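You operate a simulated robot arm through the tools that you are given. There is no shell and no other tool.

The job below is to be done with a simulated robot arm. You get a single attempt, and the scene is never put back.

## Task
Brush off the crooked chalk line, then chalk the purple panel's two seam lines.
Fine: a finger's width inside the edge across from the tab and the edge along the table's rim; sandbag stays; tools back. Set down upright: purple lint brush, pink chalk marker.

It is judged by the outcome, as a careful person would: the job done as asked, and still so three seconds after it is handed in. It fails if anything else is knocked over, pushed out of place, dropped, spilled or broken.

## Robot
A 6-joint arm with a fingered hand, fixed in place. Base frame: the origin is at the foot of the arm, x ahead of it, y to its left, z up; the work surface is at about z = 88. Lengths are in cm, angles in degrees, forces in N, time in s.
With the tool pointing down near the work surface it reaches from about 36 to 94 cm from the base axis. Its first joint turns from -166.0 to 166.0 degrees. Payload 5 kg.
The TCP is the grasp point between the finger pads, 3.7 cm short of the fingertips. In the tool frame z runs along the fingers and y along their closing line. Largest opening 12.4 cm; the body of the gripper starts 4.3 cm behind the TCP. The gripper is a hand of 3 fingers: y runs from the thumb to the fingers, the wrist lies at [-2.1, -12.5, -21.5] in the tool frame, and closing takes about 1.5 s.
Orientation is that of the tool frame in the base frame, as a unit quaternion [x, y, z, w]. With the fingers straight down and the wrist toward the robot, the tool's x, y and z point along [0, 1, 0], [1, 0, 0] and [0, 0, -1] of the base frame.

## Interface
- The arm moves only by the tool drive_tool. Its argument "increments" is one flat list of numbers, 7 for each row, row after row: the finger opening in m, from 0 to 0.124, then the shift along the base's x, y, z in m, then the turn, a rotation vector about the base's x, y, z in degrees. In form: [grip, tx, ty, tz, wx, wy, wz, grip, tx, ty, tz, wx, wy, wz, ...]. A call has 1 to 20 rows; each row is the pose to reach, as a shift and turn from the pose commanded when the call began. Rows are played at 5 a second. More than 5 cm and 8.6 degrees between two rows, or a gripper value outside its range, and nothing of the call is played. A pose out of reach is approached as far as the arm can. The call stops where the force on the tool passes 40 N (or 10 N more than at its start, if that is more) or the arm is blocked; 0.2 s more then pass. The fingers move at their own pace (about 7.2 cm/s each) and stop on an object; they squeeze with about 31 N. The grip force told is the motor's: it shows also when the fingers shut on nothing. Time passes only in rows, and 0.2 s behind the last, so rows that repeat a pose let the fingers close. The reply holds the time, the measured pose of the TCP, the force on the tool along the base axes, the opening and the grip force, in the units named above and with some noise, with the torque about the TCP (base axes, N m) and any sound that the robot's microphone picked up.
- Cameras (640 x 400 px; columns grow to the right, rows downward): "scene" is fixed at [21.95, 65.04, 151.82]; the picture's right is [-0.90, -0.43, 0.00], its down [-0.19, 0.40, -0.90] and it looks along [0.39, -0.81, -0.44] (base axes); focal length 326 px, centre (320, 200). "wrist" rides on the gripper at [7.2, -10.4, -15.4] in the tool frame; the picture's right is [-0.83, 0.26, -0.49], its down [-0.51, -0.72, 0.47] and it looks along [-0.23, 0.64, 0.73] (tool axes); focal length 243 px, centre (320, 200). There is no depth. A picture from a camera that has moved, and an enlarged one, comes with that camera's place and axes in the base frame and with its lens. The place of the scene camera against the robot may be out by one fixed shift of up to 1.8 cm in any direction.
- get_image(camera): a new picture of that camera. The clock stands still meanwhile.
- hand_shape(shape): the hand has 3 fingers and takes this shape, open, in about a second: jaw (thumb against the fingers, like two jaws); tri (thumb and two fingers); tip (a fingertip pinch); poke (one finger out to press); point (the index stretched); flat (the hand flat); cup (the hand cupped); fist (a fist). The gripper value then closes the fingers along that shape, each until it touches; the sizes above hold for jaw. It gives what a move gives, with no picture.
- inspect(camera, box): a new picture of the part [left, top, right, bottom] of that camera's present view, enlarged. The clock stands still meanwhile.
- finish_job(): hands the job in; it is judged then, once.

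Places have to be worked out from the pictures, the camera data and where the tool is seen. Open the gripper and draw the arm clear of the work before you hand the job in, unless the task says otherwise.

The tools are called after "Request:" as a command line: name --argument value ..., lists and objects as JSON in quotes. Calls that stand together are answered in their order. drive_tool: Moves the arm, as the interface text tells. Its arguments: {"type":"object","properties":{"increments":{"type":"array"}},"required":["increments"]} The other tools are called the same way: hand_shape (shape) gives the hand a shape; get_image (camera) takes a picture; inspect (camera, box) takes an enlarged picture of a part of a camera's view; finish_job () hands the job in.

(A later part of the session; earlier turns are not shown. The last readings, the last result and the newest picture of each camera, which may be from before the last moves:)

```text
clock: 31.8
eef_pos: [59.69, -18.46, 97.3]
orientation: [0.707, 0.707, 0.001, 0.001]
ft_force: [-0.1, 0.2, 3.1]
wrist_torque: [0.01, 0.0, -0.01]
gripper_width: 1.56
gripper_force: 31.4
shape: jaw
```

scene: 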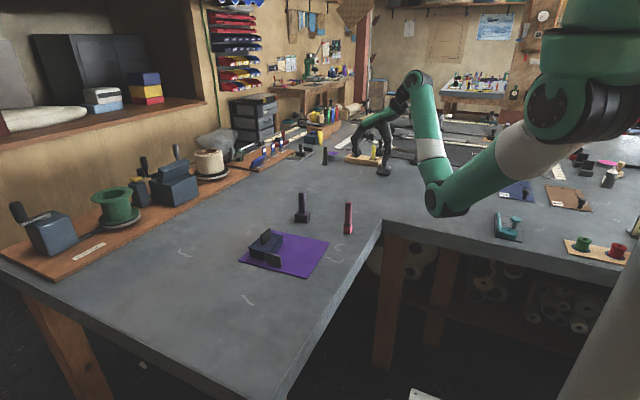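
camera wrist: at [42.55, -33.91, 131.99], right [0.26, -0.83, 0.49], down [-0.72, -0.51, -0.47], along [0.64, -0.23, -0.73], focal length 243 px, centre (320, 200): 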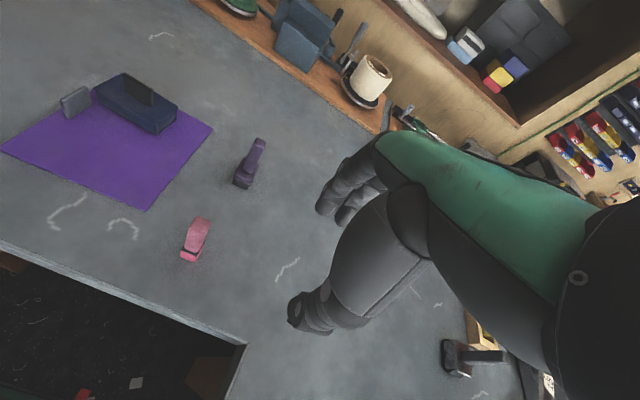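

Light contact at about 4 N. I press slightly more and draw the first 4 cm to check that it marks.

Request:
drive_tool --increments '[0, 0, 0, -0.0004, 0, 0, 0, 0, 0.008, 0.0006, -0.0004, 0, 0, 0, 0, 0.016, 0.0012, -0.0004, 0, 0, 0, 0, 0.024, 0.0019, -0.0004, 0, 0, 0, 0, 0.032, 0.0025, -0.0004, 0, 0, 0, 0, 0.04, 0.0031, -0.0004, 0, 0, 0]'

Request:
inspect --camera "wrist" --box '[180, 120, 420, 350]'

Request:
inspect --camera "scene" --box '[270, 200, 360, 270]'

```text
clock: 33.2
eef_pos: [63.63, -18.21, 97.34]
orientation: [0.707, 0.707, 0.002, 0.0]
ft_force: [-5.2, 0.5, 12.9]
wrist_torque: [-0.04, 0.26, -0.02]
gripper_width: 1.64
gripper_force: 30.9
shape: jaw
```

```text
1.74 times, centred on (300, 235) of wrist
camera zoom: at [53.26, -10.95, 112.6], right [0.26, -0.83, 0.49], down [-0.72, -0.51, -0.47], along [0.64, -0.23, -0.73], focal length 422 px, centre (355, 139)
```

zoom: 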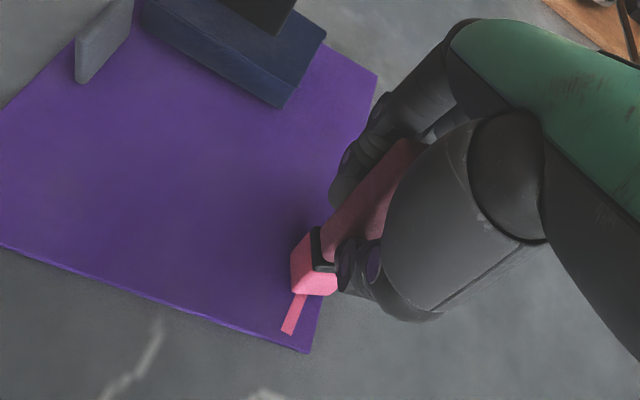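

```text
5.71 times, centred on (315, 235) of scene
camera zoom: at [21.95, 65.04, 151.82], right [-0.9, -0.43, 0.0], down [-0.19, 0.4, -0.9], along [0.39, -0.81, -0.44], focal length 1860 px, centre (349, 0)
```

zoom: 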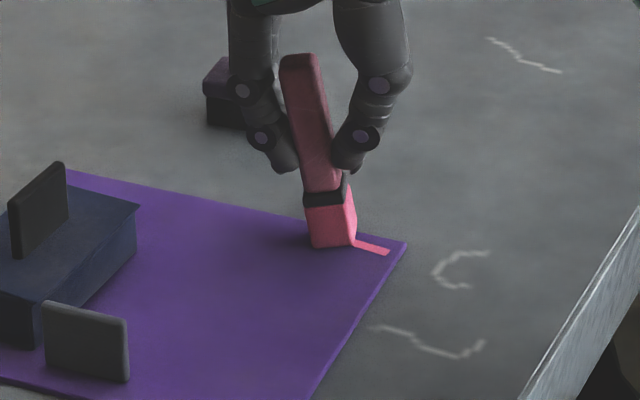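

It draws a pink line, but at 13 N the marker is tilting back in the grip. I ease the pressure and draw a bit further, watching the force.

Request:
drive_tool --increments '[0, 0, 0, 0.0007, 0, 0, 0, 0, 0, 0, 0.001, 0, 0, 0]'

Request:
inspect --camera "scene" --box '[270, 200, 360, 270]'

```text
clock: 33.8
eef_pos: [63.63, -18.22, 97.21]
orientation: [0.708, 0.707, 0.0, 0.0]
ft_force: [-3.6, 1.0, 7.8]
wrist_torque: [-0.04, 0.2, -0.04]
gripper_width: 1.64
gripper_force: 30.6
shape: jaw
```

```text
5.71 times, centred on (315, 235) of scene
camera zoom: at [21.95, 65.04, 151.82], right [-0.9, -0.43, 0.0], down [-0.19, 0.4, -0.9], along [0.39, -0.81, -0.44], focal length 1860 px, centre (349, 0)
```

zoom: 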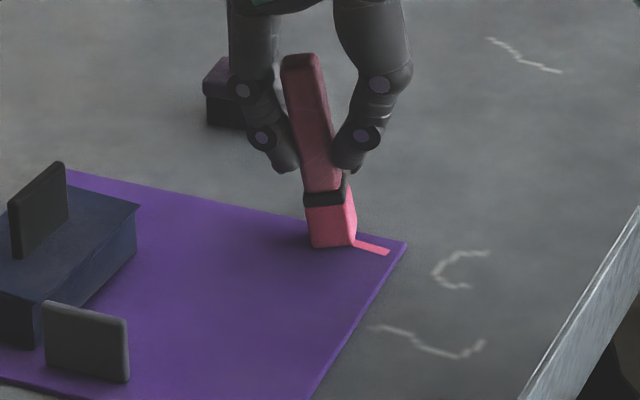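

Force is still about 8 N with the marker leaning forward. Dragging the opposite way will push it back upright, so I lift, carry it above the far (B) end of this line, and inspect the first stroke and the tilt on the way.

Request:
drive_tool --increments '[0, 0, 0, 0.02, 0, 0, 0, 0, 0, 0, 0.04, 0, 0, 0, 0, 0.04, 0.003, 0.04, 0, 0, 0, 0, 0.08, 0.006, 0.04, 0, 0, 0, 0, 0.12, 0.009, 0.04, 0, 0, 0, 0, 0.16, 0.012, 0.04, 0, 0, 0, 0, 0.187, 0.0143, 0.04, 0, 0, 0, 0, 0.187, 0.0143, 0.04, 0, 0, 0]'

Request:
get_image --camera "wrist"

Request:
inspect --camera "scene" --box '[230, 170, 370, 280]'

Request:
inspect --camera "wrist" --box '[160, 200, 360, 400]'

```text
clock: 35.6
eef_pos: [82.57, -16.72, 101.19]
orientation: [0.707, 0.707, 0.001, 0.001]
ft_force: [0.6, 0.2, -0.4]
wrist_torque: [-0.02, 0.01, 0.05]
gripper_width: 1.58
gripper_force: 31.5
shape: jaw
```

```text
taken
camera wrist: at [72.1, -9.62, 116.64], right [0.26, -0.83, 0.49], down [-0.72, -0.51, -0.47], along [0.64, -0.23, -0.73], focal length 243 px, centre (320, 200)
```

wrist: 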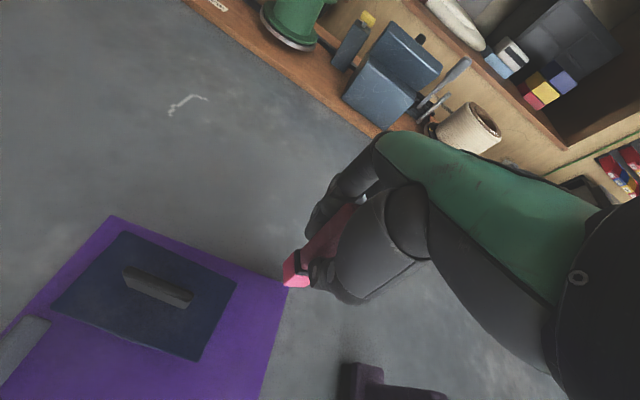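

```text
3.64 times, centred on (300, 225) of scene
camera zoom: at [21.95, 65.04, 151.82], right [-0.9, -0.43, 0.0], down [-0.19, 0.4, -0.9], along [0.39, -0.81, -0.44], focal length 1184 px, centre (393, 109)
```

zoom: 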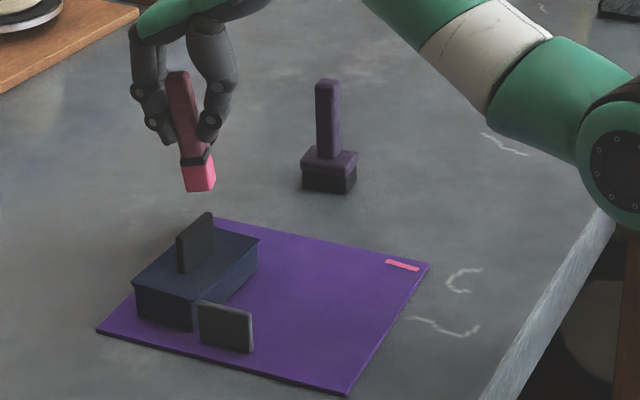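

```text
2.00 times, centred on (260, 300) of wrist
camera zoom: at [72.1, -9.62, 116.64], right [0.26, -0.83, 0.49], down [-0.72, -0.51, -0.47], along [0.64, -0.23, -0.73], focal length 485 px, centre (440, 0)
```

zoom: 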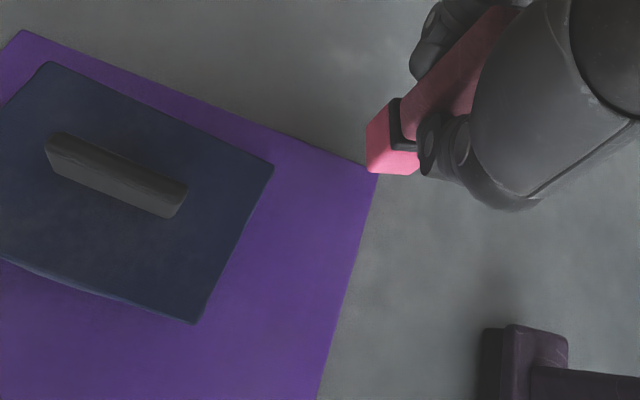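

I zoom in to measure the stroke's inset from the edge and the marker's lean.

Request:
inspect --camera "scene" --box '[300, 220, 360, 258]'

Request:
inspect --camera "scene" --box '[250, 180, 310, 240]'

```text
10.53 times, centred on (330, 239) of scene
camera zoom: at [21.95, 65.04, 151.82], right [-0.9, -0.43, 0.0], down [-0.19, 0.4, -0.9], along [0.39, -0.81, -0.44], focal length 3427 px, centre (215, -210)
```

zoom: 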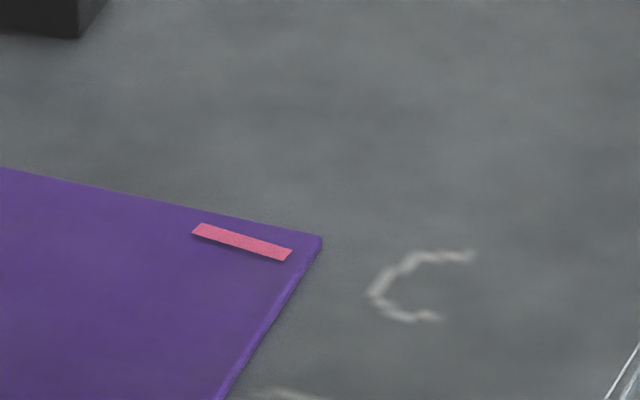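

```text
6.67 times, centred on (280, 210) of scene
camera zoom: at [21.95, 65.04, 151.82], right [-0.9, -0.43, 0.0], down [-0.19, 0.4, -0.9], along [0.39, -0.81, -0.44], focal length 2170 px, centre (587, 133)
```

zoom: 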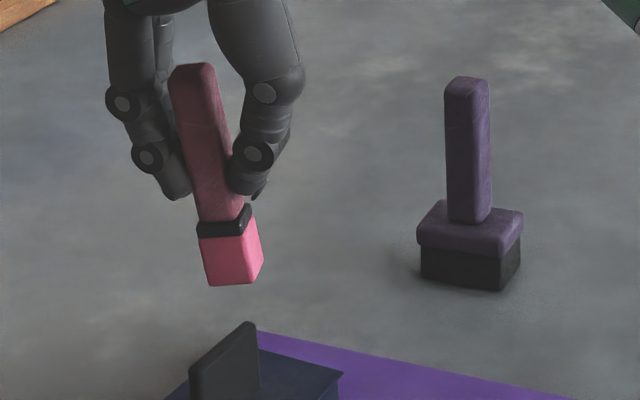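

The first 3.4 cm stroke drifts from about 1.5 to 1.05 cm from the edge because the marker slipped about 5° in the grip. A careful job means redoing it, so I will set the marker down at its place with the lean corrected, brush that stroke off, and redraw with a centred grip and lighter pressure.

Request:
drive_tool --increments '[0, -0.045, 0, 0, 0.5, -0.7, 0, 0, -0.09, -0.003, 0, 1.0, -1.4, 0, 0, -0.135, -0.006, 0, 1.5, -2.1, 0, 0, -0.18, -0.009, 0, 2.0, -2.8, 0, 0, -0.22, -0.014, 0, 2.5, -3.5, 0, 0, -0.24, -0.055, 0, 3.0, -4.2, 0, 0, -0.25, -0.095, 0, 3.1, -4.3, 0, 0, -0.26, -0.133, 0, 3.1, -4.3, 0, 0, -0.26, -0.133, -0.03, 3.1, -4.3, 0, 0, -0.26, -0.133, -0.037, 3.1, -4.3, 0, 0, -0.26, -0.133, -0.037, 3.1, -4.3, 0]'

Request:
inspect --camera "scene" --box '[310, 180, 390, 250]'

Request:
inspect --camera "wrist" --box '[220, 180, 340, 300]'

```text
clock: 38.0
eef_pos: [56.35, -30.12, 97.62]
orientation: [0.706, 0.707, 0.046, 0.007]
ft_force: [-0.3, 0.8, -1.2]
wrist_torque: [0.0, 0.01, 0.02]
gripper_width: 1.55
gripper_force: 31.0
shape: jaw
```

```text
5.71 times, centred on (350, 215) of scene
camera zoom: at [21.95, 65.04, 151.82], right [-0.9, -0.43, 0.0], down [-0.19, 0.4, -0.9], along [0.39, -0.81, -0.44], focal length 1860 px, centre (149, 114)
```

zoom: 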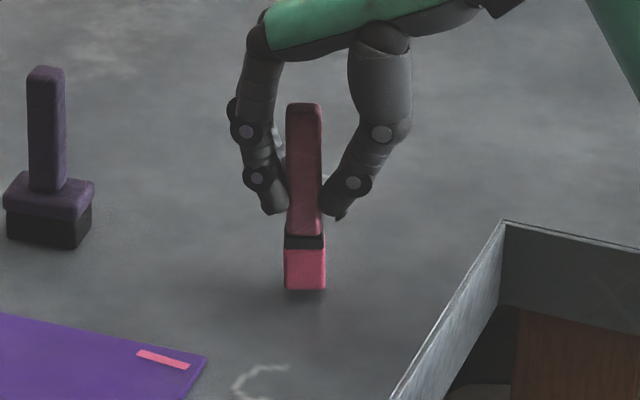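

```text
3.33 times, centred on (280, 240) of wrist
camera zoom: at [44.87, -23.76, 112.54], right [0.23, -0.86, 0.46], down [-0.68, -0.48, -0.55], along [0.69, -0.19, -0.69], focal length 809 px, centre (453, 67)
```

zoom: 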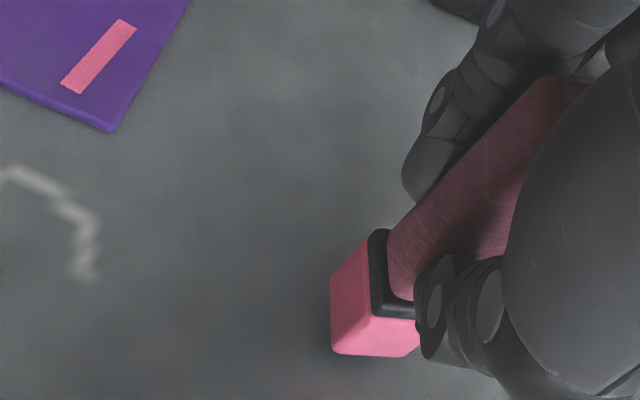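

The marker is nearly vertical now, maybe 2–3° off, with some yaw twist. I add a small correction and lower it in small steps to the table.

Request:
drive_tool --increments '[0, 0, 0, 0, 0, -2.5, 0, 0, 0, 0, -0.004, 0, -2.5, 0, 0, 0, 0, -0.006, 0, -2.5, 0, 0, 0, 0, -0.007, 0, -2.5, 0, 0, 0, 0, -0.007, 0, -2.5, 0]'

Request:
inspect --camera "scene" --box '[310, 180, 390, 250]'

```text
clock: 39.2
eef_pos: [56.49, -30.16, 96.9]
orientation: [0.705, 0.706, 0.061, 0.023]
ft_force: [-0.1, 0.1, -1.6]
wrist_torque: [0.0, 0.05, 0.02]
gripper_width: 1.53
gripper_force: 31.5
shape: jaw
```

```text
5.71 times, centred on (350, 215) of scene
camera zoom: at [21.95, 65.04, 151.82], right [-0.9, -0.43, 0.0], down [-0.19, 0.4, -0.9], along [0.39, -0.81, -0.44], focal length 1860 px, centre (149, 114)
```

zoom: 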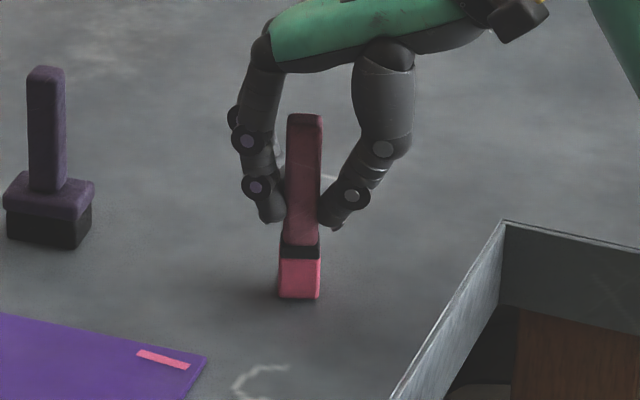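

It now looks vertical. I continue down gently to contact.

Request:
drive_tool --increments '[0, 0, 0, -0.001, 0, 0, 0, 0, 0, 0, -0.002, 0, 0, 0, 0, 0, 0, -0.003, 0, 0, 0, 0, 0, 0, -0.003, 0, 0, 0]'

```text
clock: 40.2
eef_pos: [56.46, -30.07, 96.72]
orientation: [0.705, 0.706, 0.061, 0.023]
ft_force: [-1.4, 1.2, 2.2]
wrist_torque: [0.05, 0.01, -0.01]
gripper_width: 1.57
gripper_force: 31.3
shape: jaw
```

Touching the table with about 3 N. I release slowly and check it stands.

Request:
drive_tool --increments '[0.018, 0, 0, 0, 0, 0, 0, 0.022, 0, 0, 0, 0, 0, 0, 0.03, 0, 0, 0, 0, 0, 0, 0.05, 0, 0, 0, 0, 0, 0, 0.08, 0, 0, 0, 0, 0, 0, 0.08, 0, 0, 0, 0, 0, 0, 0.08, 0, 0, 0, 0, 0, 0]'

Request:
inspect --camera "scene" --box '[310, 180, 390, 250]'

Request:
inspect --camera "wrist" --box '[220, 140, 400, 350]'

```text
clock: 41.8
eef_pos: [56.48, -30.07, 96.53]
orientation: [0.705, 0.706, 0.061, 0.023]
ft_force: [-0.5, 0.1, 0.5]
wrist_torque: [0.01, -0.02, 0.01]
gripper_width: 7.95
gripper_force: 0.1
shape: jaw
```

```text
5.71 times, centred on (350, 215) of scene
camera zoom: at [21.95, 65.04, 151.82], right [-0.9, -0.43, 0.0], down [-0.19, 0.4, -0.9], along [0.39, -0.81, -0.44], focal length 1860 px, centre (149, 114)
```

zoom: 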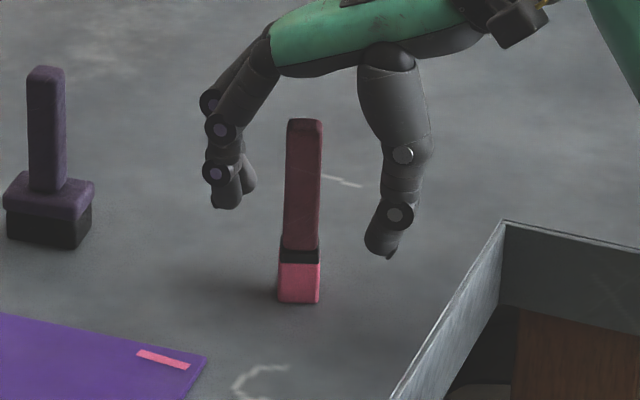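

```text
1.90 times, centred on (310, 245) of wrist
camera zoom: at [44.24, -23.7, 111.0], right [0.21, -0.86, 0.47], down [-0.66, -0.48, -0.58], along [0.72, -0.19, -0.66], focal length 462 px, centre (339, 114)
```

zoom: 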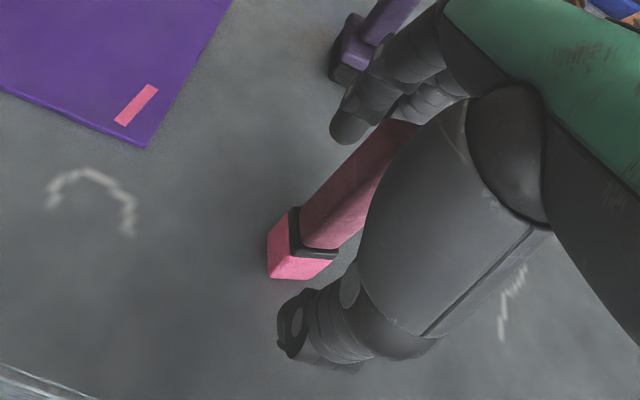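

The marker stands upright at its place. I lift straight up, restore the hand's orientation, and travel to above the brush.

Request:
drive_tool --increments '[0.08, 0, 0, 0.04, 0, 0, 0, 0.08, 0, 0, 0.08, 0, 0, 0, 0.08, 0, 0, 0.11, 0, 0, 0, 0.08, 0.04, 0, 0.115, -1.0, 2.2, 0, 0.08, 0.08, 0, 0.115, -2.0, 4.4, 0, 0.08, 0.12, 0, 0.115, -3.1, 6.8, -0.1, 0.08, 0.16, 0, 0.115, -3.1, 6.8, -0.1, 0.08, 0.184, 0.001, 0.115, -3.1, 6.8, -0.1, 0.08, 0.184, 0.001, 0.1, -3.1, 6.8, -0.1, 0.08, 0.184, 0.001, 0.1, -3.1, 6.8, -0.1]'

Request:
inspect --camera "wrist" --box '[220, 140, 400, 350]'

Request:
inspect --camera "scene" --box '[270, 160, 390, 260]'

```text
clock: 44.0
eef_pos: [74.82, -29.97, 106.64]
orientation: [0.706, 0.708, 0.0, 0.001]
ft_force: [0.3, 0.3, 0.1]
wrist_torque: [0.01, 0.01, 0.04]
gripper_width: 7.97
gripper_force: 0.0
shape: jaw
```

```text
1.90 times, centred on (310, 245) of wrist
camera zoom: at [64.35, -22.79, 121.96], right [0.26, -0.83, 0.49], down [-0.72, -0.51, -0.47], along [0.64, -0.23, -0.73], focal length 462 px, centre (339, 114)
```

zoom: 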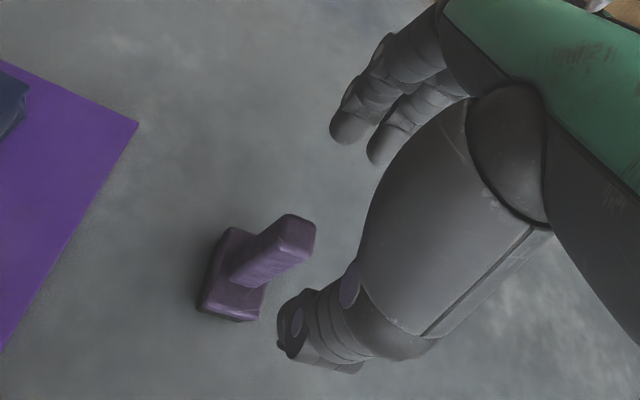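

```text
4.00 times, centred on (330, 210) of scene
camera zoom: at [21.95, 65.04, 151.82], right [-0.9, -0.43, 0.0], down [-0.19, 0.4, -0.9], along [0.39, -0.81, -0.44], focal length 1302 px, centre (280, 160)
```

zoom: 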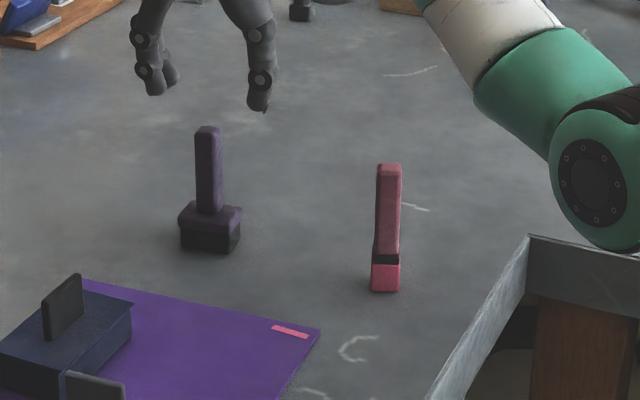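

The brush is upright and centred under the hand. I descend and grip it again.

Request:
drive_tool --increments '[0.08, 0, -0.001, -0.035, 0, 0, 0, 0.08, 0, -0.001, -0.07, 0, 0, 0, 0.08, 0, -0.001, -0.098, 0, 0, 0, 0.08, 0, -0.001, -0.098, 0, 0, 0, 0.05, 0, -0.001, -0.098, 0, 0, 0, 0.04, 0, -0.001, -0.098, 0, 0, 0, 0.03, 0, -0.001, -0.098, 0, 0, 0, 0.02, 0, -0.001, -0.098, 0, 0, 0, 0.01, 0, -0.001, -0.098, 0, 0, 0, 0, 0, -0.001, -0.098, 0, 0, 0, 0, 0, -0.001, -0.098, 0, 0, 0, 0, 0, -0.001, -0.098, 0, 0, 0]'

Request:
inspect --camera "scene" --box '[270, 160, 390, 260]'

```text
clock: 46.6
eef_pos: [74.81, -30.09, 96.71]
orientation: [0.707, 0.707, 0.0, 0.0]
ft_force: [0.5, -0.3, 0.2]
wrist_torque: [0.0, -0.07, 0.0]
gripper_width: 1.21
gripper_force: 30.8
shape: jaw
```

```text
4.00 times, centred on (330, 210) of scene
camera zoom: at [21.95, 65.04, 151.82], right [-0.9, -0.43, 0.0], down [-0.19, 0.4, -0.9], along [0.39, -0.81, -0.44], focal length 1302 px, centre (280, 160)
```

zoom: 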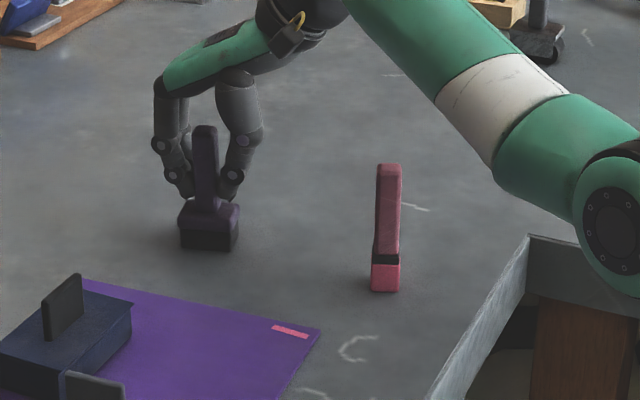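

Gripped. I carry the brush over the stray stroke near corner C and lower it close to the panel.

Request:
drive_tool --increments '[0, 0, 0, 0.03, 0, 0, 0, 0, 0, 0, 0.05, 0, 0, 0, 0, -0.034, 0.029, 0.05, 0, 0, 0, 0, -0.068, 0.058, 0.05, 0, 0, 0, 0, -0.102, 0.087, 0.05, 0, 0, 0, 0, -0.135, 0.115, 0.05, 0, 0, 0, 0, -0.135, 0.115, 0.02, 0, 0, 0, 0, -0.135, 0.115, 0.008, 0, 0, 0, 0, -0.135, 0.115, 0.005, 0, 0, 0, 0, -0.135, 0.115, 0.005, 0, 0, 0]'

Request:
inspect --camera "scene" --box '[280, 190, 370, 265]'

```text
clock: 48.8
eef_pos: [61.34, -18.66, 97.35]
orientation: [0.708, 0.706, 0.001, 0.001]
ft_force: [-0.9, -1.2, 1.2]
wrist_torque: [-0.03, 0.04, 0.06]
gripper_width: 1.2
gripper_force: 30.6
shape: jaw
```

```text
5.33 times, centred on (325, 228) of scene
camera zoom: at [21.95, 65.04, 151.82], right [-0.9, -0.43, 0.0], down [-0.19, 0.4, -0.9], along [0.39, -0.81, -0.44], focal length 1736 px, centre (293, 53)
```

zoom: 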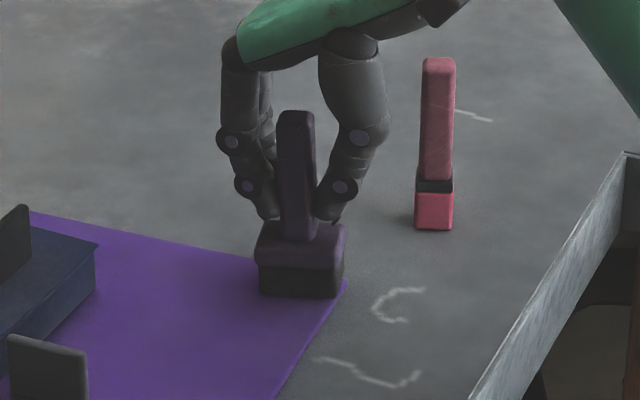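

The brush covers the stray stroke and is just touching. I press slightly and rub along it and back.

Request:
drive_tool --increments '[0, 0, 0, -0.001, 0, 0, 0, 0, 0.007, 0.0005, -0.001, 0, 0, 0, 0, 0.014, 0.001, -0.001, 0, 0, 0, 0, 0.022, 0.0015, -0.001, 0, 0, 0, 0, 0.03, 0.002, -0.001, 0, 0, 0, 0, 0.022, 0.0015, -0.001, 0, 0, 0, 0, 0.014, 0.001, -0.001, 0, 0, 0, 0, 0.007, 0.0005, -0.001, 0, 0, 0, 0, 0.0, 0, -0.001, 0, 0, 0, 0, 0.007, 0.0005, -0.001, 0, 0, 0, 0, 0.014, 0.001, -0.001, 0, 0, 0]'

Request:
drive_tool --increments '[0, 0, 0, 0.02, 0, 0, 0, 0, 0, 0, 0.05, 0, 0, 0, 0, 0.03, -0.01, 0.05, 0, 0, 0, 0, 0.06, -0.03, 0.05, 0, 0, 0, 0, 0.06, -0.03, 0.05, 0, 0, 0]'

Request:
inspect --camera "scene" --box '[240, 180, 370, 280]'

Request:
get_image --camera "wrist"

```text
clock: 51.2
eef_pos: [62.8, -18.52, 97.27]
orientation: [0.708, 0.706, 0.0, 0.0]
ft_force: [-1.9, -0.8, 3.6]
wrist_torque: [0.03, -0.02, 0.01]
gripper_width: 1.17
gripper_force: 31.1
shape: jaw
```

```text
clock: 52.4
eef_pos: [68.59, -21.53, 102.21]
orientation: [0.707, 0.707, 0.0, 0.0]
ft_force: [-1.4, 0.5, -1.0]
wrist_torque: [-0.01, 0.03, 0.0]
gripper_width: 1.14
gripper_force: 30.7
shape: jaw
```

```text
4.00 times, centred on (305, 230) of scene
camera zoom: at [21.95, 65.04, 151.82], right [-0.9, -0.43, 0.0], down [-0.19, 0.4, -0.9], along [0.39, -0.81, -0.44], focal length 1302 px, centre (380, 80)
```

zoom: 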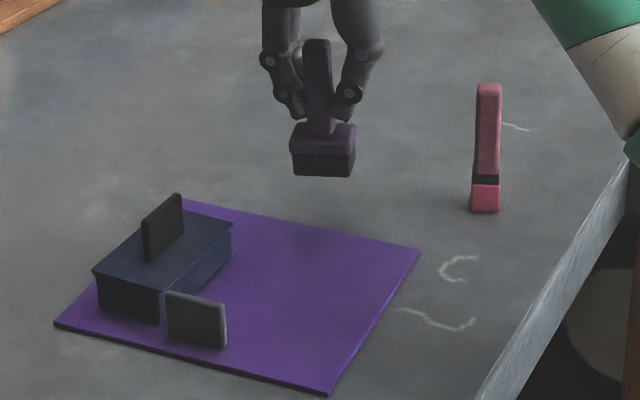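

```text
taken
camera wrist: at [58.29, -14.33, 117.53], right [0.26, -0.83, 0.49], down [-0.72, -0.51, -0.47], along [0.64, -0.23, -0.73], focal length 243 px, centre (320, 200)
```

wrist: 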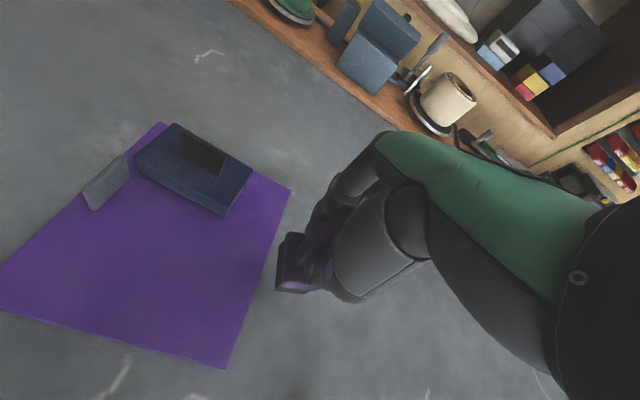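

The panel is clean again. I return the brush to its spot.

Request:
drive_tool --increments '[0, 0.02, -0.03, 0, 0, 0, 0, 0, 0.04, -0.06, 0, 0, 0, 0, 0, 0.061, -0.086, 0, 0, 0, 0, 0, 0.061, -0.086, -0.03, 0, 0, 0, 0, 0.061, -0.086, -0.048, 0, 0, 0, 0, 0.061, -0.086, -0.052, 0, 0, 0, 0, 0.061, -0.086, -0.0535, 0, 0, 0, 0, 0.061, -0.086, -0.0535, 0, 0, 0]'

Request:
inspect --camera "scene" --box '[260, 160, 360, 240]'

```text
clock: 54.2
eef_pos: [74.77, -29.93, 96.84]
orientation: [0.707, 0.708, 0.0, 0.0]
ft_force: [-0.2, 0.2, -1.6]
wrist_torque: [0.0, -0.01, 0.02]
gripper_width: 1.21
gripper_force: 30.5
shape: jaw
```

```text
5.00 times, centred on (310, 200) of scene
camera zoom: at [21.95, 65.04, 151.82], right [-0.9, -0.43, 0.0], down [-0.19, 0.4, -0.9], along [0.39, -0.81, -0.44], focal length 1628 px, centre (370, 200)
```

zoom: 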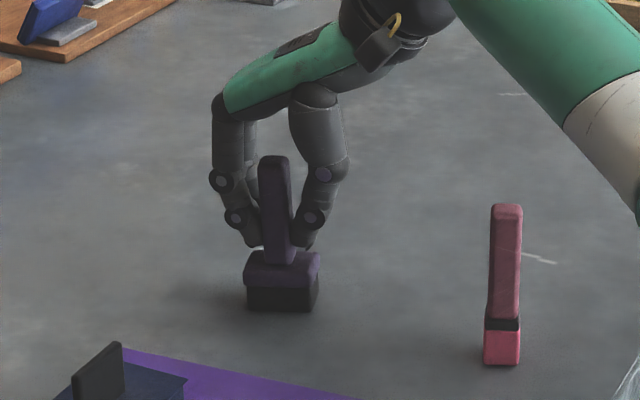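

Request:
drive_tool --increments '[0, 0, 0, -0.001, 0, 0, 0, 0, 0, 0, -0.002, 0, 0, 0, 0, 0, 0, -0.0027, 0, 0, 0, 0, 0, 0, -0.0027, 0, 0, 0]'

```text
clock: 55.2
eef_pos: [74.89, -30.03, 96.7]
orientation: [0.708, 0.706, 0.0, 0.0]
ft_force: [-3.0, -2.0, 8.7]
wrist_torque: [0.0, -0.01, 0.06]
gripper_width: 1.2
gripper_force: 30.6
shape: jaw
```

The brush is on the table with about 9 N. I ease up slightly and release it.

Request:
drive_tool --increments '[0, 0, 0, 0.0007, 0, 0, 0, 0.018, 0, 0, 0.0007, 0, 0, 0, 0.024, 0, 0, 0.0007, 0, 0, 0, 0.04, 0, 0, 0.0007, 0, 0, 0, 0.06, 0, 0, 0.0007, 0, 0, 0, 0.08, 0, 0, 0.0007, 0, 0, 0, 0.08, 0, 0, 0.0007, 0, 0, 0]'

Request:
inspect --camera "scene" --box '[260, 160, 360, 240]'

Request:
inspect --camera "wrist" --box '[220, 140, 400, 350]'

```text
clock: 56.8
eef_pos: [74.74, -30.02, 96.53]
orientation: [0.707, 0.707, 0.0, 0.001]
ft_force: [0.2, 0.9, -0.5]
wrist_torque: [0.02, -0.02, 0.03]
gripper_width: 7.95
gripper_force: 0.1
shape: jaw
```

```text
5.00 times, centred on (310, 200) of scene
camera zoom: at [21.95, 65.04, 151.82], right [-0.9, -0.43, 0.0], down [-0.19, 0.4, -0.9], along [0.39, -0.81, -0.44], focal length 1628 px, centre (370, 200)
```

zoom: 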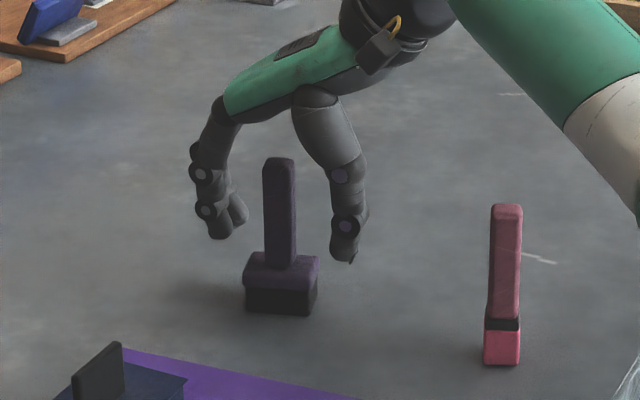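

```text
1.90 times, centred on (310, 245) of wrist
camera zoom: at [64.4, -22.87, 112.01], right [0.26, -0.83, 0.49], down [-0.72, -0.51, -0.47], along [0.64, -0.23, -0.73], focal length 462 px, centre (339, 114)
```

zoom: 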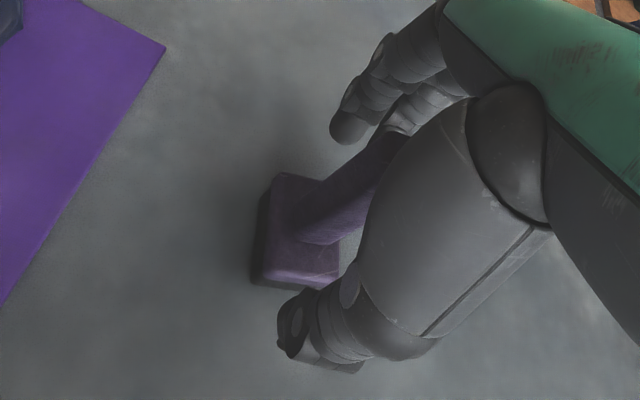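

The brush stands upright. I lift and go above the marker to measure its position and yaw.

Request:
drive_tool --increments '[0.08, 0, 0, 0.04, 0, 0, 0, 0.08, 0, 0, 0.08, 0, 0, 0, 0.08, 0, 0, 0.115, 0, 0, 0, 0.08, -0.04, 0, 0.115, 0, 0, 0, 0.08, -0.08, 0, 0.115, 0, 0, 0, 0.08, -0.12, 0, 0.115, 0, 0, 0, 0.08, -0.155, 0, 0.11, 0, 0, 0, 0.08, -0.184, 0, 0.1, 0, 0, 0, 0.08, -0.184, 0, 0.1, 0, 0, 0]'

Request:
inspect --camera "wrist" --box '[240, 220, 320, 310]'

Request:
inspect --camera "scene" --box '[325, 190, 375, 245]'

```text
clock: 58.8
eef_pos: [56.4, -30.03, 106.73]
orientation: [0.707, 0.707, 0.0, 0.0]
ft_force: [-0.3, -0.4, 0.5]
wrist_torque: [0.05, -0.03, 0.0]
gripper_width: 7.99
gripper_force: 0.0
shape: jaw
```

```text
4.44 times, centred on (280, 265) of wrist
camera zoom: at [46.03, -22.9, 122.05], right [0.26, -0.83, 0.49], down [-0.72, -0.51, -0.47], along [0.64, -0.23, -0.73], focal length 1078 px, centre (498, -89)
```

zoom: 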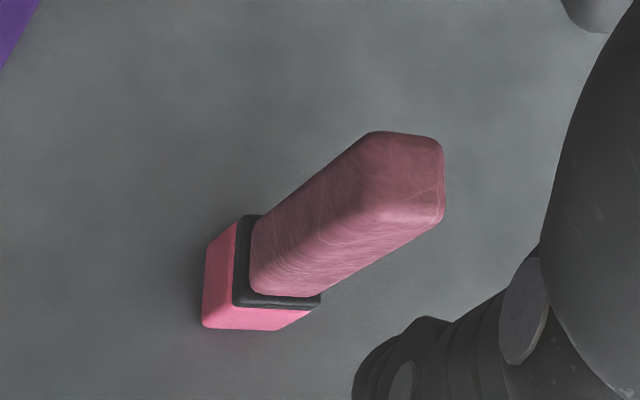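

```text
7.27 times, centred on (350, 218) of scene
camera zoom: at [21.95, 65.04, 151.82], right [-0.9, -0.43, 0.0], down [-0.19, 0.4, -0.9], along [0.39, -0.81, -0.44], focal length 2368 px, centre (102, 73)
```

zoom: 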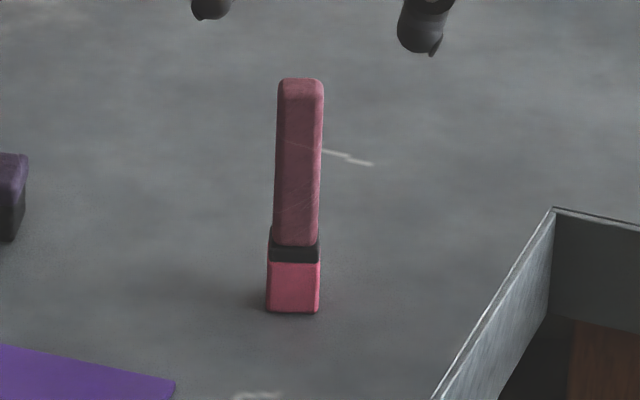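

The marker is upright at about (56.9,−30.0), yawed about 22°. I rotate the hand 22° to grip flat on its faces, centre over it, and check.

Request:
drive_tool --increments '[0.08, 0.0015, 0, 0, 0, 0, 7, 0.08, 0.003, 0, 0, 0, 0, 14, 0.08, 0.0045, 0, 0, 0, 0, 22, 0.08, 0.0045, 0, 0, 0, 0, 22]'

Request:
inspect --camera "wrist" --box '[220, 140, 400, 350]'

Request:
inspect --camera "scene" --box '[290, 140, 410, 250]'

```text
clock: 59.8
eef_pos: [56.9, -30.12, 106.77]
orientation: [0.559, 0.829, 0.0, 0.0]
ft_force: [-0.3, 0.1, 0.3]
wrist_torque: [0.0, 0.01, -0.02]
gripper_width: 8.0
gripper_force: 0.1
shape: jaw
```

```text
1.90 times, centred on (310, 245) of wrist
camera zoom: at [44.54, -27.33, 122.02], right [0.55, -0.67, 0.49], down [-0.48, -0.74, -0.47], along [0.68, 0.03, -0.73], focal length 462 px, centre (339, 114)
```

zoom: 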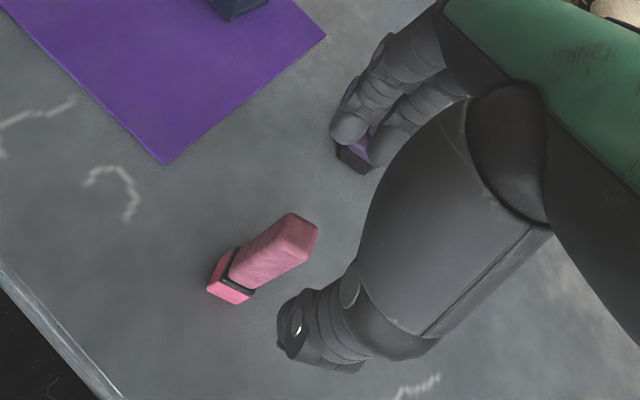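

```text
3.64 times, centred on (350, 195) of scene
camera zoom: at [21.95, 65.04, 151.82], right [-0.9, -0.43, 0.0], down [-0.19, 0.4, -0.9], along [0.39, -0.81, -0.44], focal length 1184 px, centre (211, 218)
```

zoom: 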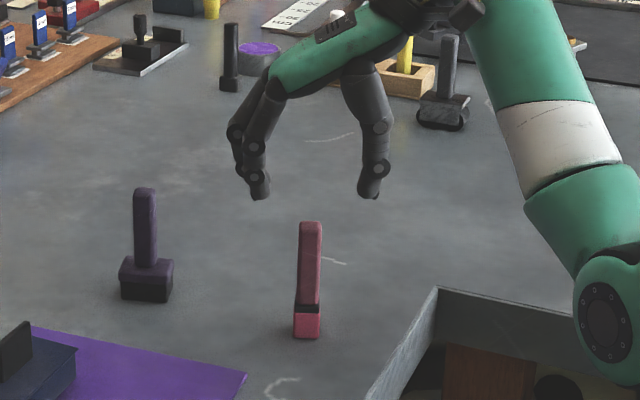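

The view shows the hand aligned with the marker's faces and centred. I descend and close.

Request:
drive_tool --increments '[0.08, 0, 0, -0.035, 0, 0, 0, 0.08, 0, 0, -0.07, 0, 0, 0, 0.08, 0, 0, -0.099, 0, 0, 0, 0.08, 0, 0, -0.099, 0, 0, 0, 0.05, 0, 0, -0.099, 0, 0, 0, 0.04, 0, 0, -0.099, 0, 0, 0, 0.03, 0, 0, -0.099, 0, 0, 0, 0.022, 0, 0, -0.099, 0, 0, 0, 0.015, 0, 0, -0.099, 0, 0, 0, 0, 0, 0, -0.099, 0, 0, 0, 0, 0, 0, -0.099, 0, 0, 0, 0, 0, 0, -0.099, 0, 0, 0]'

Request:
inspect --camera "wrist" --box '[220, 140, 400, 350]'

Request:
inspect --camera "scene" --box '[310, 180, 390, 250]'

```text
clock: 62.4
eef_pos: [57.01, -29.98, 96.74]
orientation: [0.559, 0.829, 0.0, 0.0]
ft_force: [0.4, 0.1, 0.4]
wrist_torque: [0.0, 0.01, -0.01]
gripper_width: 1.37
gripper_force: 30.4
shape: jaw
```

```text
1.90 times, centred on (310, 245) of wrist
camera zoom: at [44.55, -27.28, 112.07], right [0.55, -0.67, 0.49], down [-0.48, -0.74, -0.47], along [0.68, 0.02, -0.73], focal length 462 px, centre (339, 114)
```

zoom: 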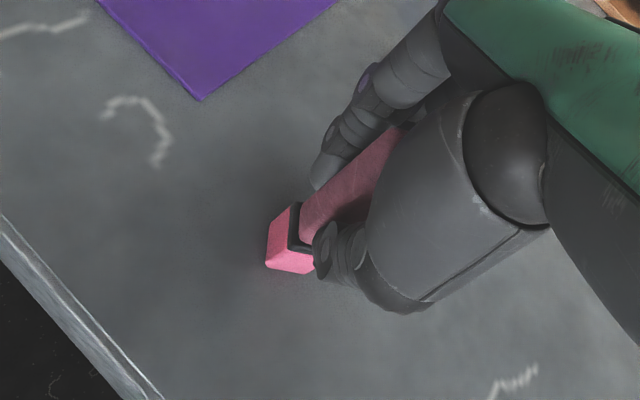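

```text
5.71 times, centred on (350, 215) of scene
camera zoom: at [21.95, 65.04, 151.82], right [-0.9, -0.43, 0.0], down [-0.19, 0.4, -0.9], along [0.39, -0.81, -0.44], focal length 1860 px, centre (149, 114)
```

zoom: 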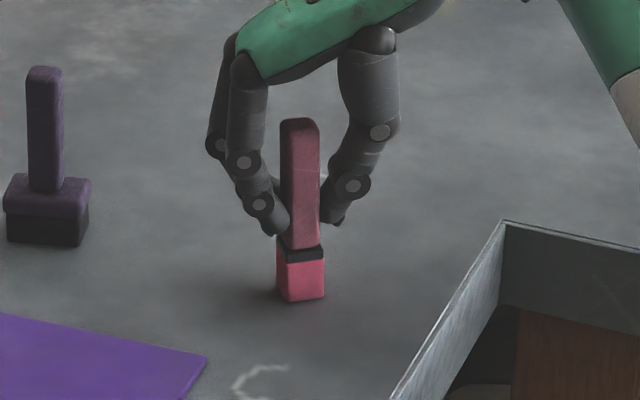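

The marker is gripped (it self-aligned slightly in yaw). I lift it, turn the hand back to its normal heading and bring the tip over the line start 1.75 cm inside the edge near C.

Request:
drive_tool --increments '[0, 0, 0, 0.02, 0, 0, 0, 0, 0, 0, 0.035, 0, 0, -5, 0, 0.008, 0.03, 0.035, 0, 0, -11, 0, 0.016, 0.06, 0.035, 0, 0, -17, 0, 0.024, 0.09, 0.035, 0, 0, -22, 0, 0.0294, 0.117, 0.035, 0, 0, -22, 0, 0.0294, 0.117, 0.015, 0, 0, -22, 0, 0.0294, 0.117, 0.009, 0, 0, -22, 0, 0.0294, 0.117, 0.009, 0, 0, -22]'

Request:
inspect --camera "wrist" --box '[200, 180, 360, 320]'

Request:
inspect --camera "scene" --box '[290, 180, 370, 250]'

```text
clock: 64.4
eef_pos: [59.85, -18.37, 97.76]
orientation: [0.708, 0.707, 0.0, 0.0]
ft_force: [-0.4, -0.4, -0.9]
wrist_torque: [0.01, 0.03, 0.02]
gripper_width: 1.37
gripper_force: 31.0
shape: jaw
```

```text
2.86 times, centred on (280, 250) of wrist
camera zoom: at [49.38, -11.15, 113.03], right [0.26, -0.83, 0.49], down [-0.72, -0.51, -0.47], along [0.64, -0.23, -0.73], focal length 693 px, centre (434, 57)
```

zoom: 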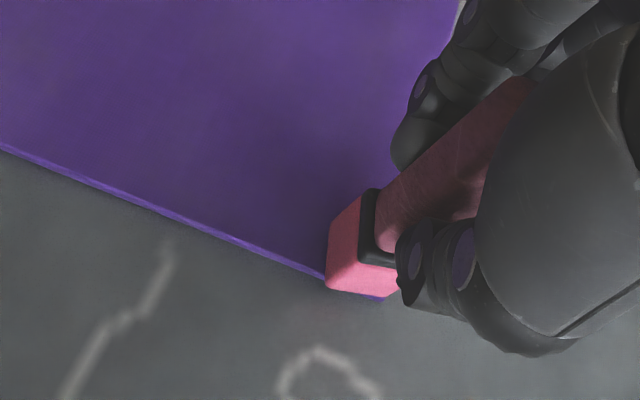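

```text
5.71 times, centred on (330, 215) of scene
camera zoom: at [21.95, 65.04, 151.82], right [-0.9, -0.43, 0.0], down [-0.19, 0.4, -0.9], along [0.39, -0.81, -0.44], focal length 1860 px, centre (263, 114)
```

zoom: 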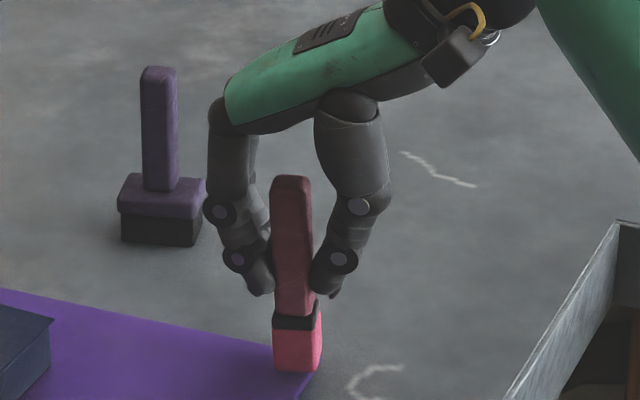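

The marker is nearly vertical over the corner. I lower it gently to light contact.

Request:
drive_tool --increments '[0, 0, 0, -0.002, 0, 0, 0, 0, 0, 0, -0.003, 0, 0, 0, 0, 0, 0, -0.004, 0, 0, 0, 0, 0, 0, -0.004, 0, 0, 0]'

```text
clock: 65.4
eef_pos: [59.8, -18.32, 97.23]
orientation: [0.707, 0.707, 0.0, 0.0]
ft_force: [-0.2, 0.4, -0.8]
wrist_torque: [-0.01, 0.0, -0.01]
gripper_width: 1.42
gripper_force: 31.6
shape: jaw
```

No contact yet (cmd z≈97.1). I go down in half-millimetre steps.

Request:
drive_tool --increments '[0, 0, 0, -0.0005, 0, 0, 0, 0, 0, 0, -0.0005, 0, 0, 0]'

Request:
drive_tool --increments '[0, 0, 0, -0.0005, 0, 0, 0, 0, 0, 0, -0.0005, 0, 0, 0]'

```text
clock: 66.0
eef_pos: [59.82, -18.33, 97.14]
orientation: [0.708, 0.706, 0.0, 0.0]
ft_force: [-0.3, 0.8, -1.4]
wrist_torque: [0.01, 0.0, -0.01]
gripper_width: 1.37
gripper_force: 31.5
shape: jaw
```

```text
clock: 66.6
eef_pos: [59.73, -18.37, 97.25]
orientation: [0.708, 0.706, 0.0, 0.0]
ft_force: [0.1, -0.5, 2.2]
wrist_torque: [-0.01, 0.0, 0.01]
gripper_width: 1.39
gripper_force: 30.6
shape: jaw
```

Contact at about 3 N. I draw the first 3 cm at this height and check.

Request:
drive_tool --increments '[0, 0.006, 0.0005, 0, 0, 0, 0, 0, 0.012, 0.001, 0, 0, 0, 0, 0, 0.018, 0.0014, 0, 0, 0, 0, 0, 0.024, 0.0019, 0, 0, 0, 0, 0, 0.03, 0.0024, 0, 0, 0, 0]'

Request:
inspect --camera "scene" --box '[290, 190, 360, 255]'

Request:
inspect --camera "wrist" --box '[200, 180, 360, 360]'

```text
clock: 67.8
eef_pos: [62.81, -18.16, 97.12]
orientation: [0.708, 0.706, 0.0, -0.001]
ft_force: [-1.2, -0.7, 5.5]
wrist_torque: [0.03, 0.04, -0.01]
gripper_width: 1.38
gripper_force: 31.4
shape: jaw
```

```text
6.15 times, centred on (325, 222) of scene
camera zoom: at [21.95, 65.04, 151.82], right [-0.9, -0.43, 0.0], down [-0.19, 0.4, -0.9], along [0.39, -0.81, -0.44], focal length 2004 px, centre (289, 62)
```

zoom: 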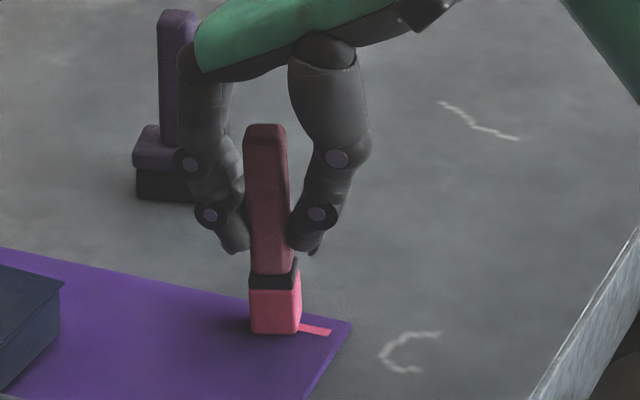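

```text
2.22 times, centred on (280, 270) of wrist
camera zoom: at [52.39, -10.95, 112.52], right [0.26, -0.83, 0.49], down [-0.72, -0.51, -0.47], along [0.64, -0.23, -0.73], focal length 539 px, centre (409, 44)
```

zoom: 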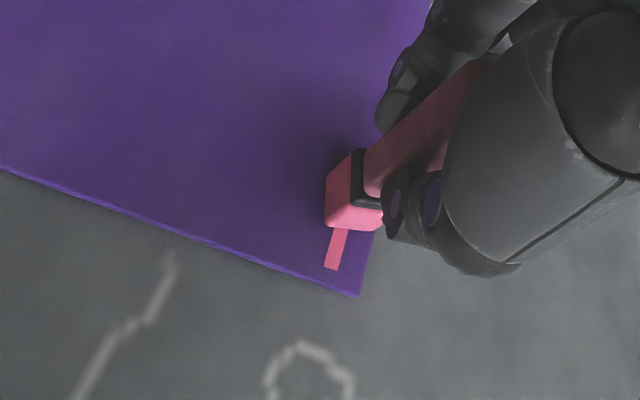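

A clean, straight stroke about 1.65 cm inside the edge, with the marker upright at 5.5 N. I continue 6 cm.

Request:
drive_tool --increments '[0, 0.006, 0.0005, 0.0002, 0, 0, 0, 0, 0.012, 0.001, 0.0002, 0, 0, 0, 0, 0.018, 0.0014, 0.0002, 0, 0, 0, 0, 0.024, 0.0019, 0.0002, 0, 0, 0, 0, 0.03, 0.0024, 0.0002, 0, 0, 0, 0, 0.036, 0.0029, 0.0002, 0, 0, 0, 0, 0.042, 0.0034, 0.0002, 0, 0, 0, 0, 0.048, 0.0039, 0.0002, 0, 0, 0, 0, 0.054, 0.0043, 0.0002, 0, 0, 0, 0, 0.06, 0.0048, 0.0002, 0, 0, 0]'

Request:
inspect --camera "scene" --box '[270, 180, 360, 255]'

Request:
inspect --camera "wrist" --box '[200, 180, 360, 360]'

```text
clock: 70.0
eef_pos: [68.84, -17.58, 97.11]
orientation: [0.708, 0.706, -0.001, 0.0]
ft_force: [-1.8, -0.7, 3.5]
wrist_torque: [0.01, 0.11, -0.05]
gripper_width: 1.39
gripper_force: 30.3
shape: jaw
```

```text
5.33 times, centred on (315, 218) of scene
camera zoom: at [21.95, 65.04, 151.82], right [-0.9, -0.43, 0.0], down [-0.19, 0.4, -0.9], along [0.39, -0.81, -0.44], focal length 1736 px, centre (347, 107)
```

zoom: 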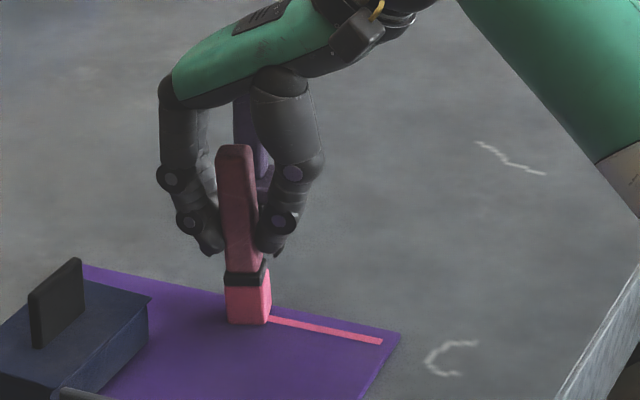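

```text
2.22 times, centred on (280, 270) of wrist
camera zoom: at [58.39, -10.41, 112.54], right [0.26, -0.83, 0.49], down [-0.72, -0.51, -0.47], along [0.64, -0.23, -0.73], focal length 539 px, centre (409, 44)
```

zoom: 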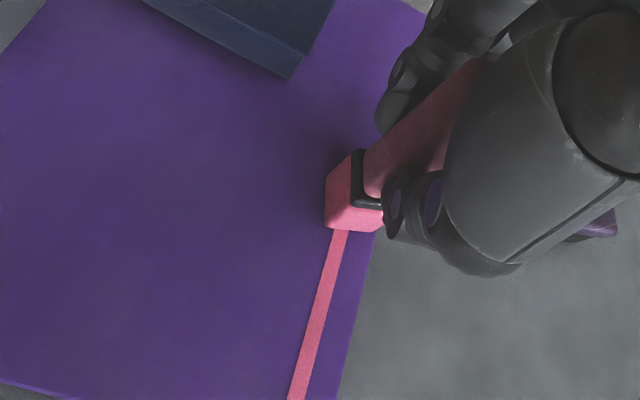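

The line is straight and clean, and the panel is steady. I continue another 6.5 cm.

Request:
drive_tool --increments '[0, 0.006, 0.0005, 0, 0, 0, 0, 0, 0.012, 0.001, 0, 0, 0, 0, 0, 0.018, 0.0014, 0, 0, 0, 0, 0, 0.024, 0.0019, 0, 0, 0, 0, 0, 0.03, 0.0024, 0, 0, 0, 0, 0, 0.036, 0.0029, 0, 0, 0, 0, 0, 0.042, 0.0034, 0, 0, 0, 0, 0, 0.048, 0.0039, 0, 0, 0, 0, 0, 0.054, 0.0043, 0, 0, 0, 0, 0, 0.06, 0.0048, 0, 0, 0, 0, 0, 0.065, 0.0052, 0, 0, 0, 0]'

Request:
inspect --camera "scene" --box '[250, 180, 360, 260]'

Request:
inspect --camera "wrist" --box '[160, 160, 360, 360]'

```text
clock: 72.4
eef_pos: [75.43, -17.03, 97.11]
orientation: [0.707, 0.707, 0.0, 0.0]
ft_force: [-1.5, -0.2, 2.1]
wrist_torque: [-0.02, 0.04, 0.02]
gripper_width: 1.39
gripper_force: 30.7
shape: jaw
```

```text
5.00 times, centred on (305, 220) of scene
camera zoom: at [21.95, 65.04, 151.82], right [-0.9, -0.43, 0.0], down [-0.19, 0.4, -0.9], along [0.39, -0.81, -0.44], focal length 1628 px, centre (395, 100)
```

zoom: 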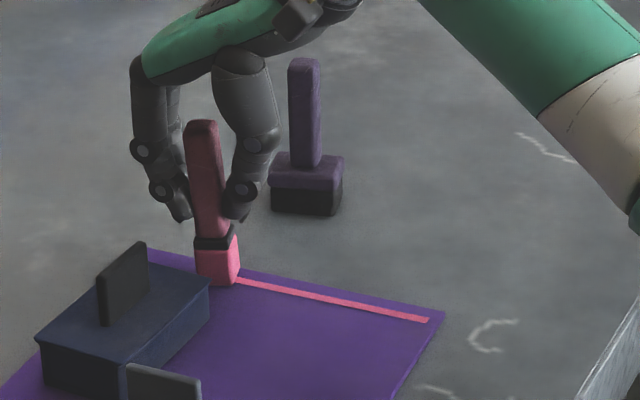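

```text
2.00 times, centred on (260, 260) of wrist
camera zoom: at [64.9, -9.91, 112.55], right [0.26, -0.83, 0.49], down [-0.72, -0.51, -0.47], along [0.64, -0.23, -0.73], focal length 485 px, centre (440, 80)
```

zoom: 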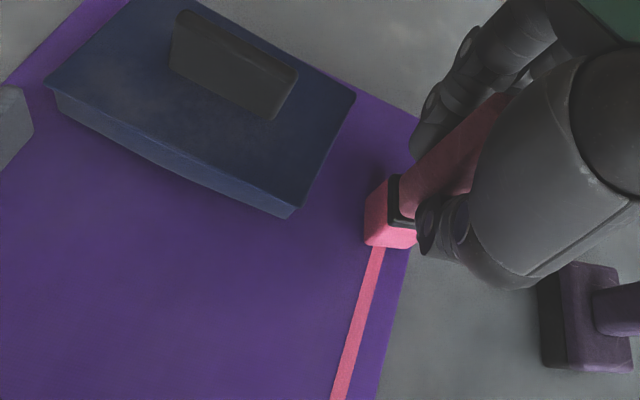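

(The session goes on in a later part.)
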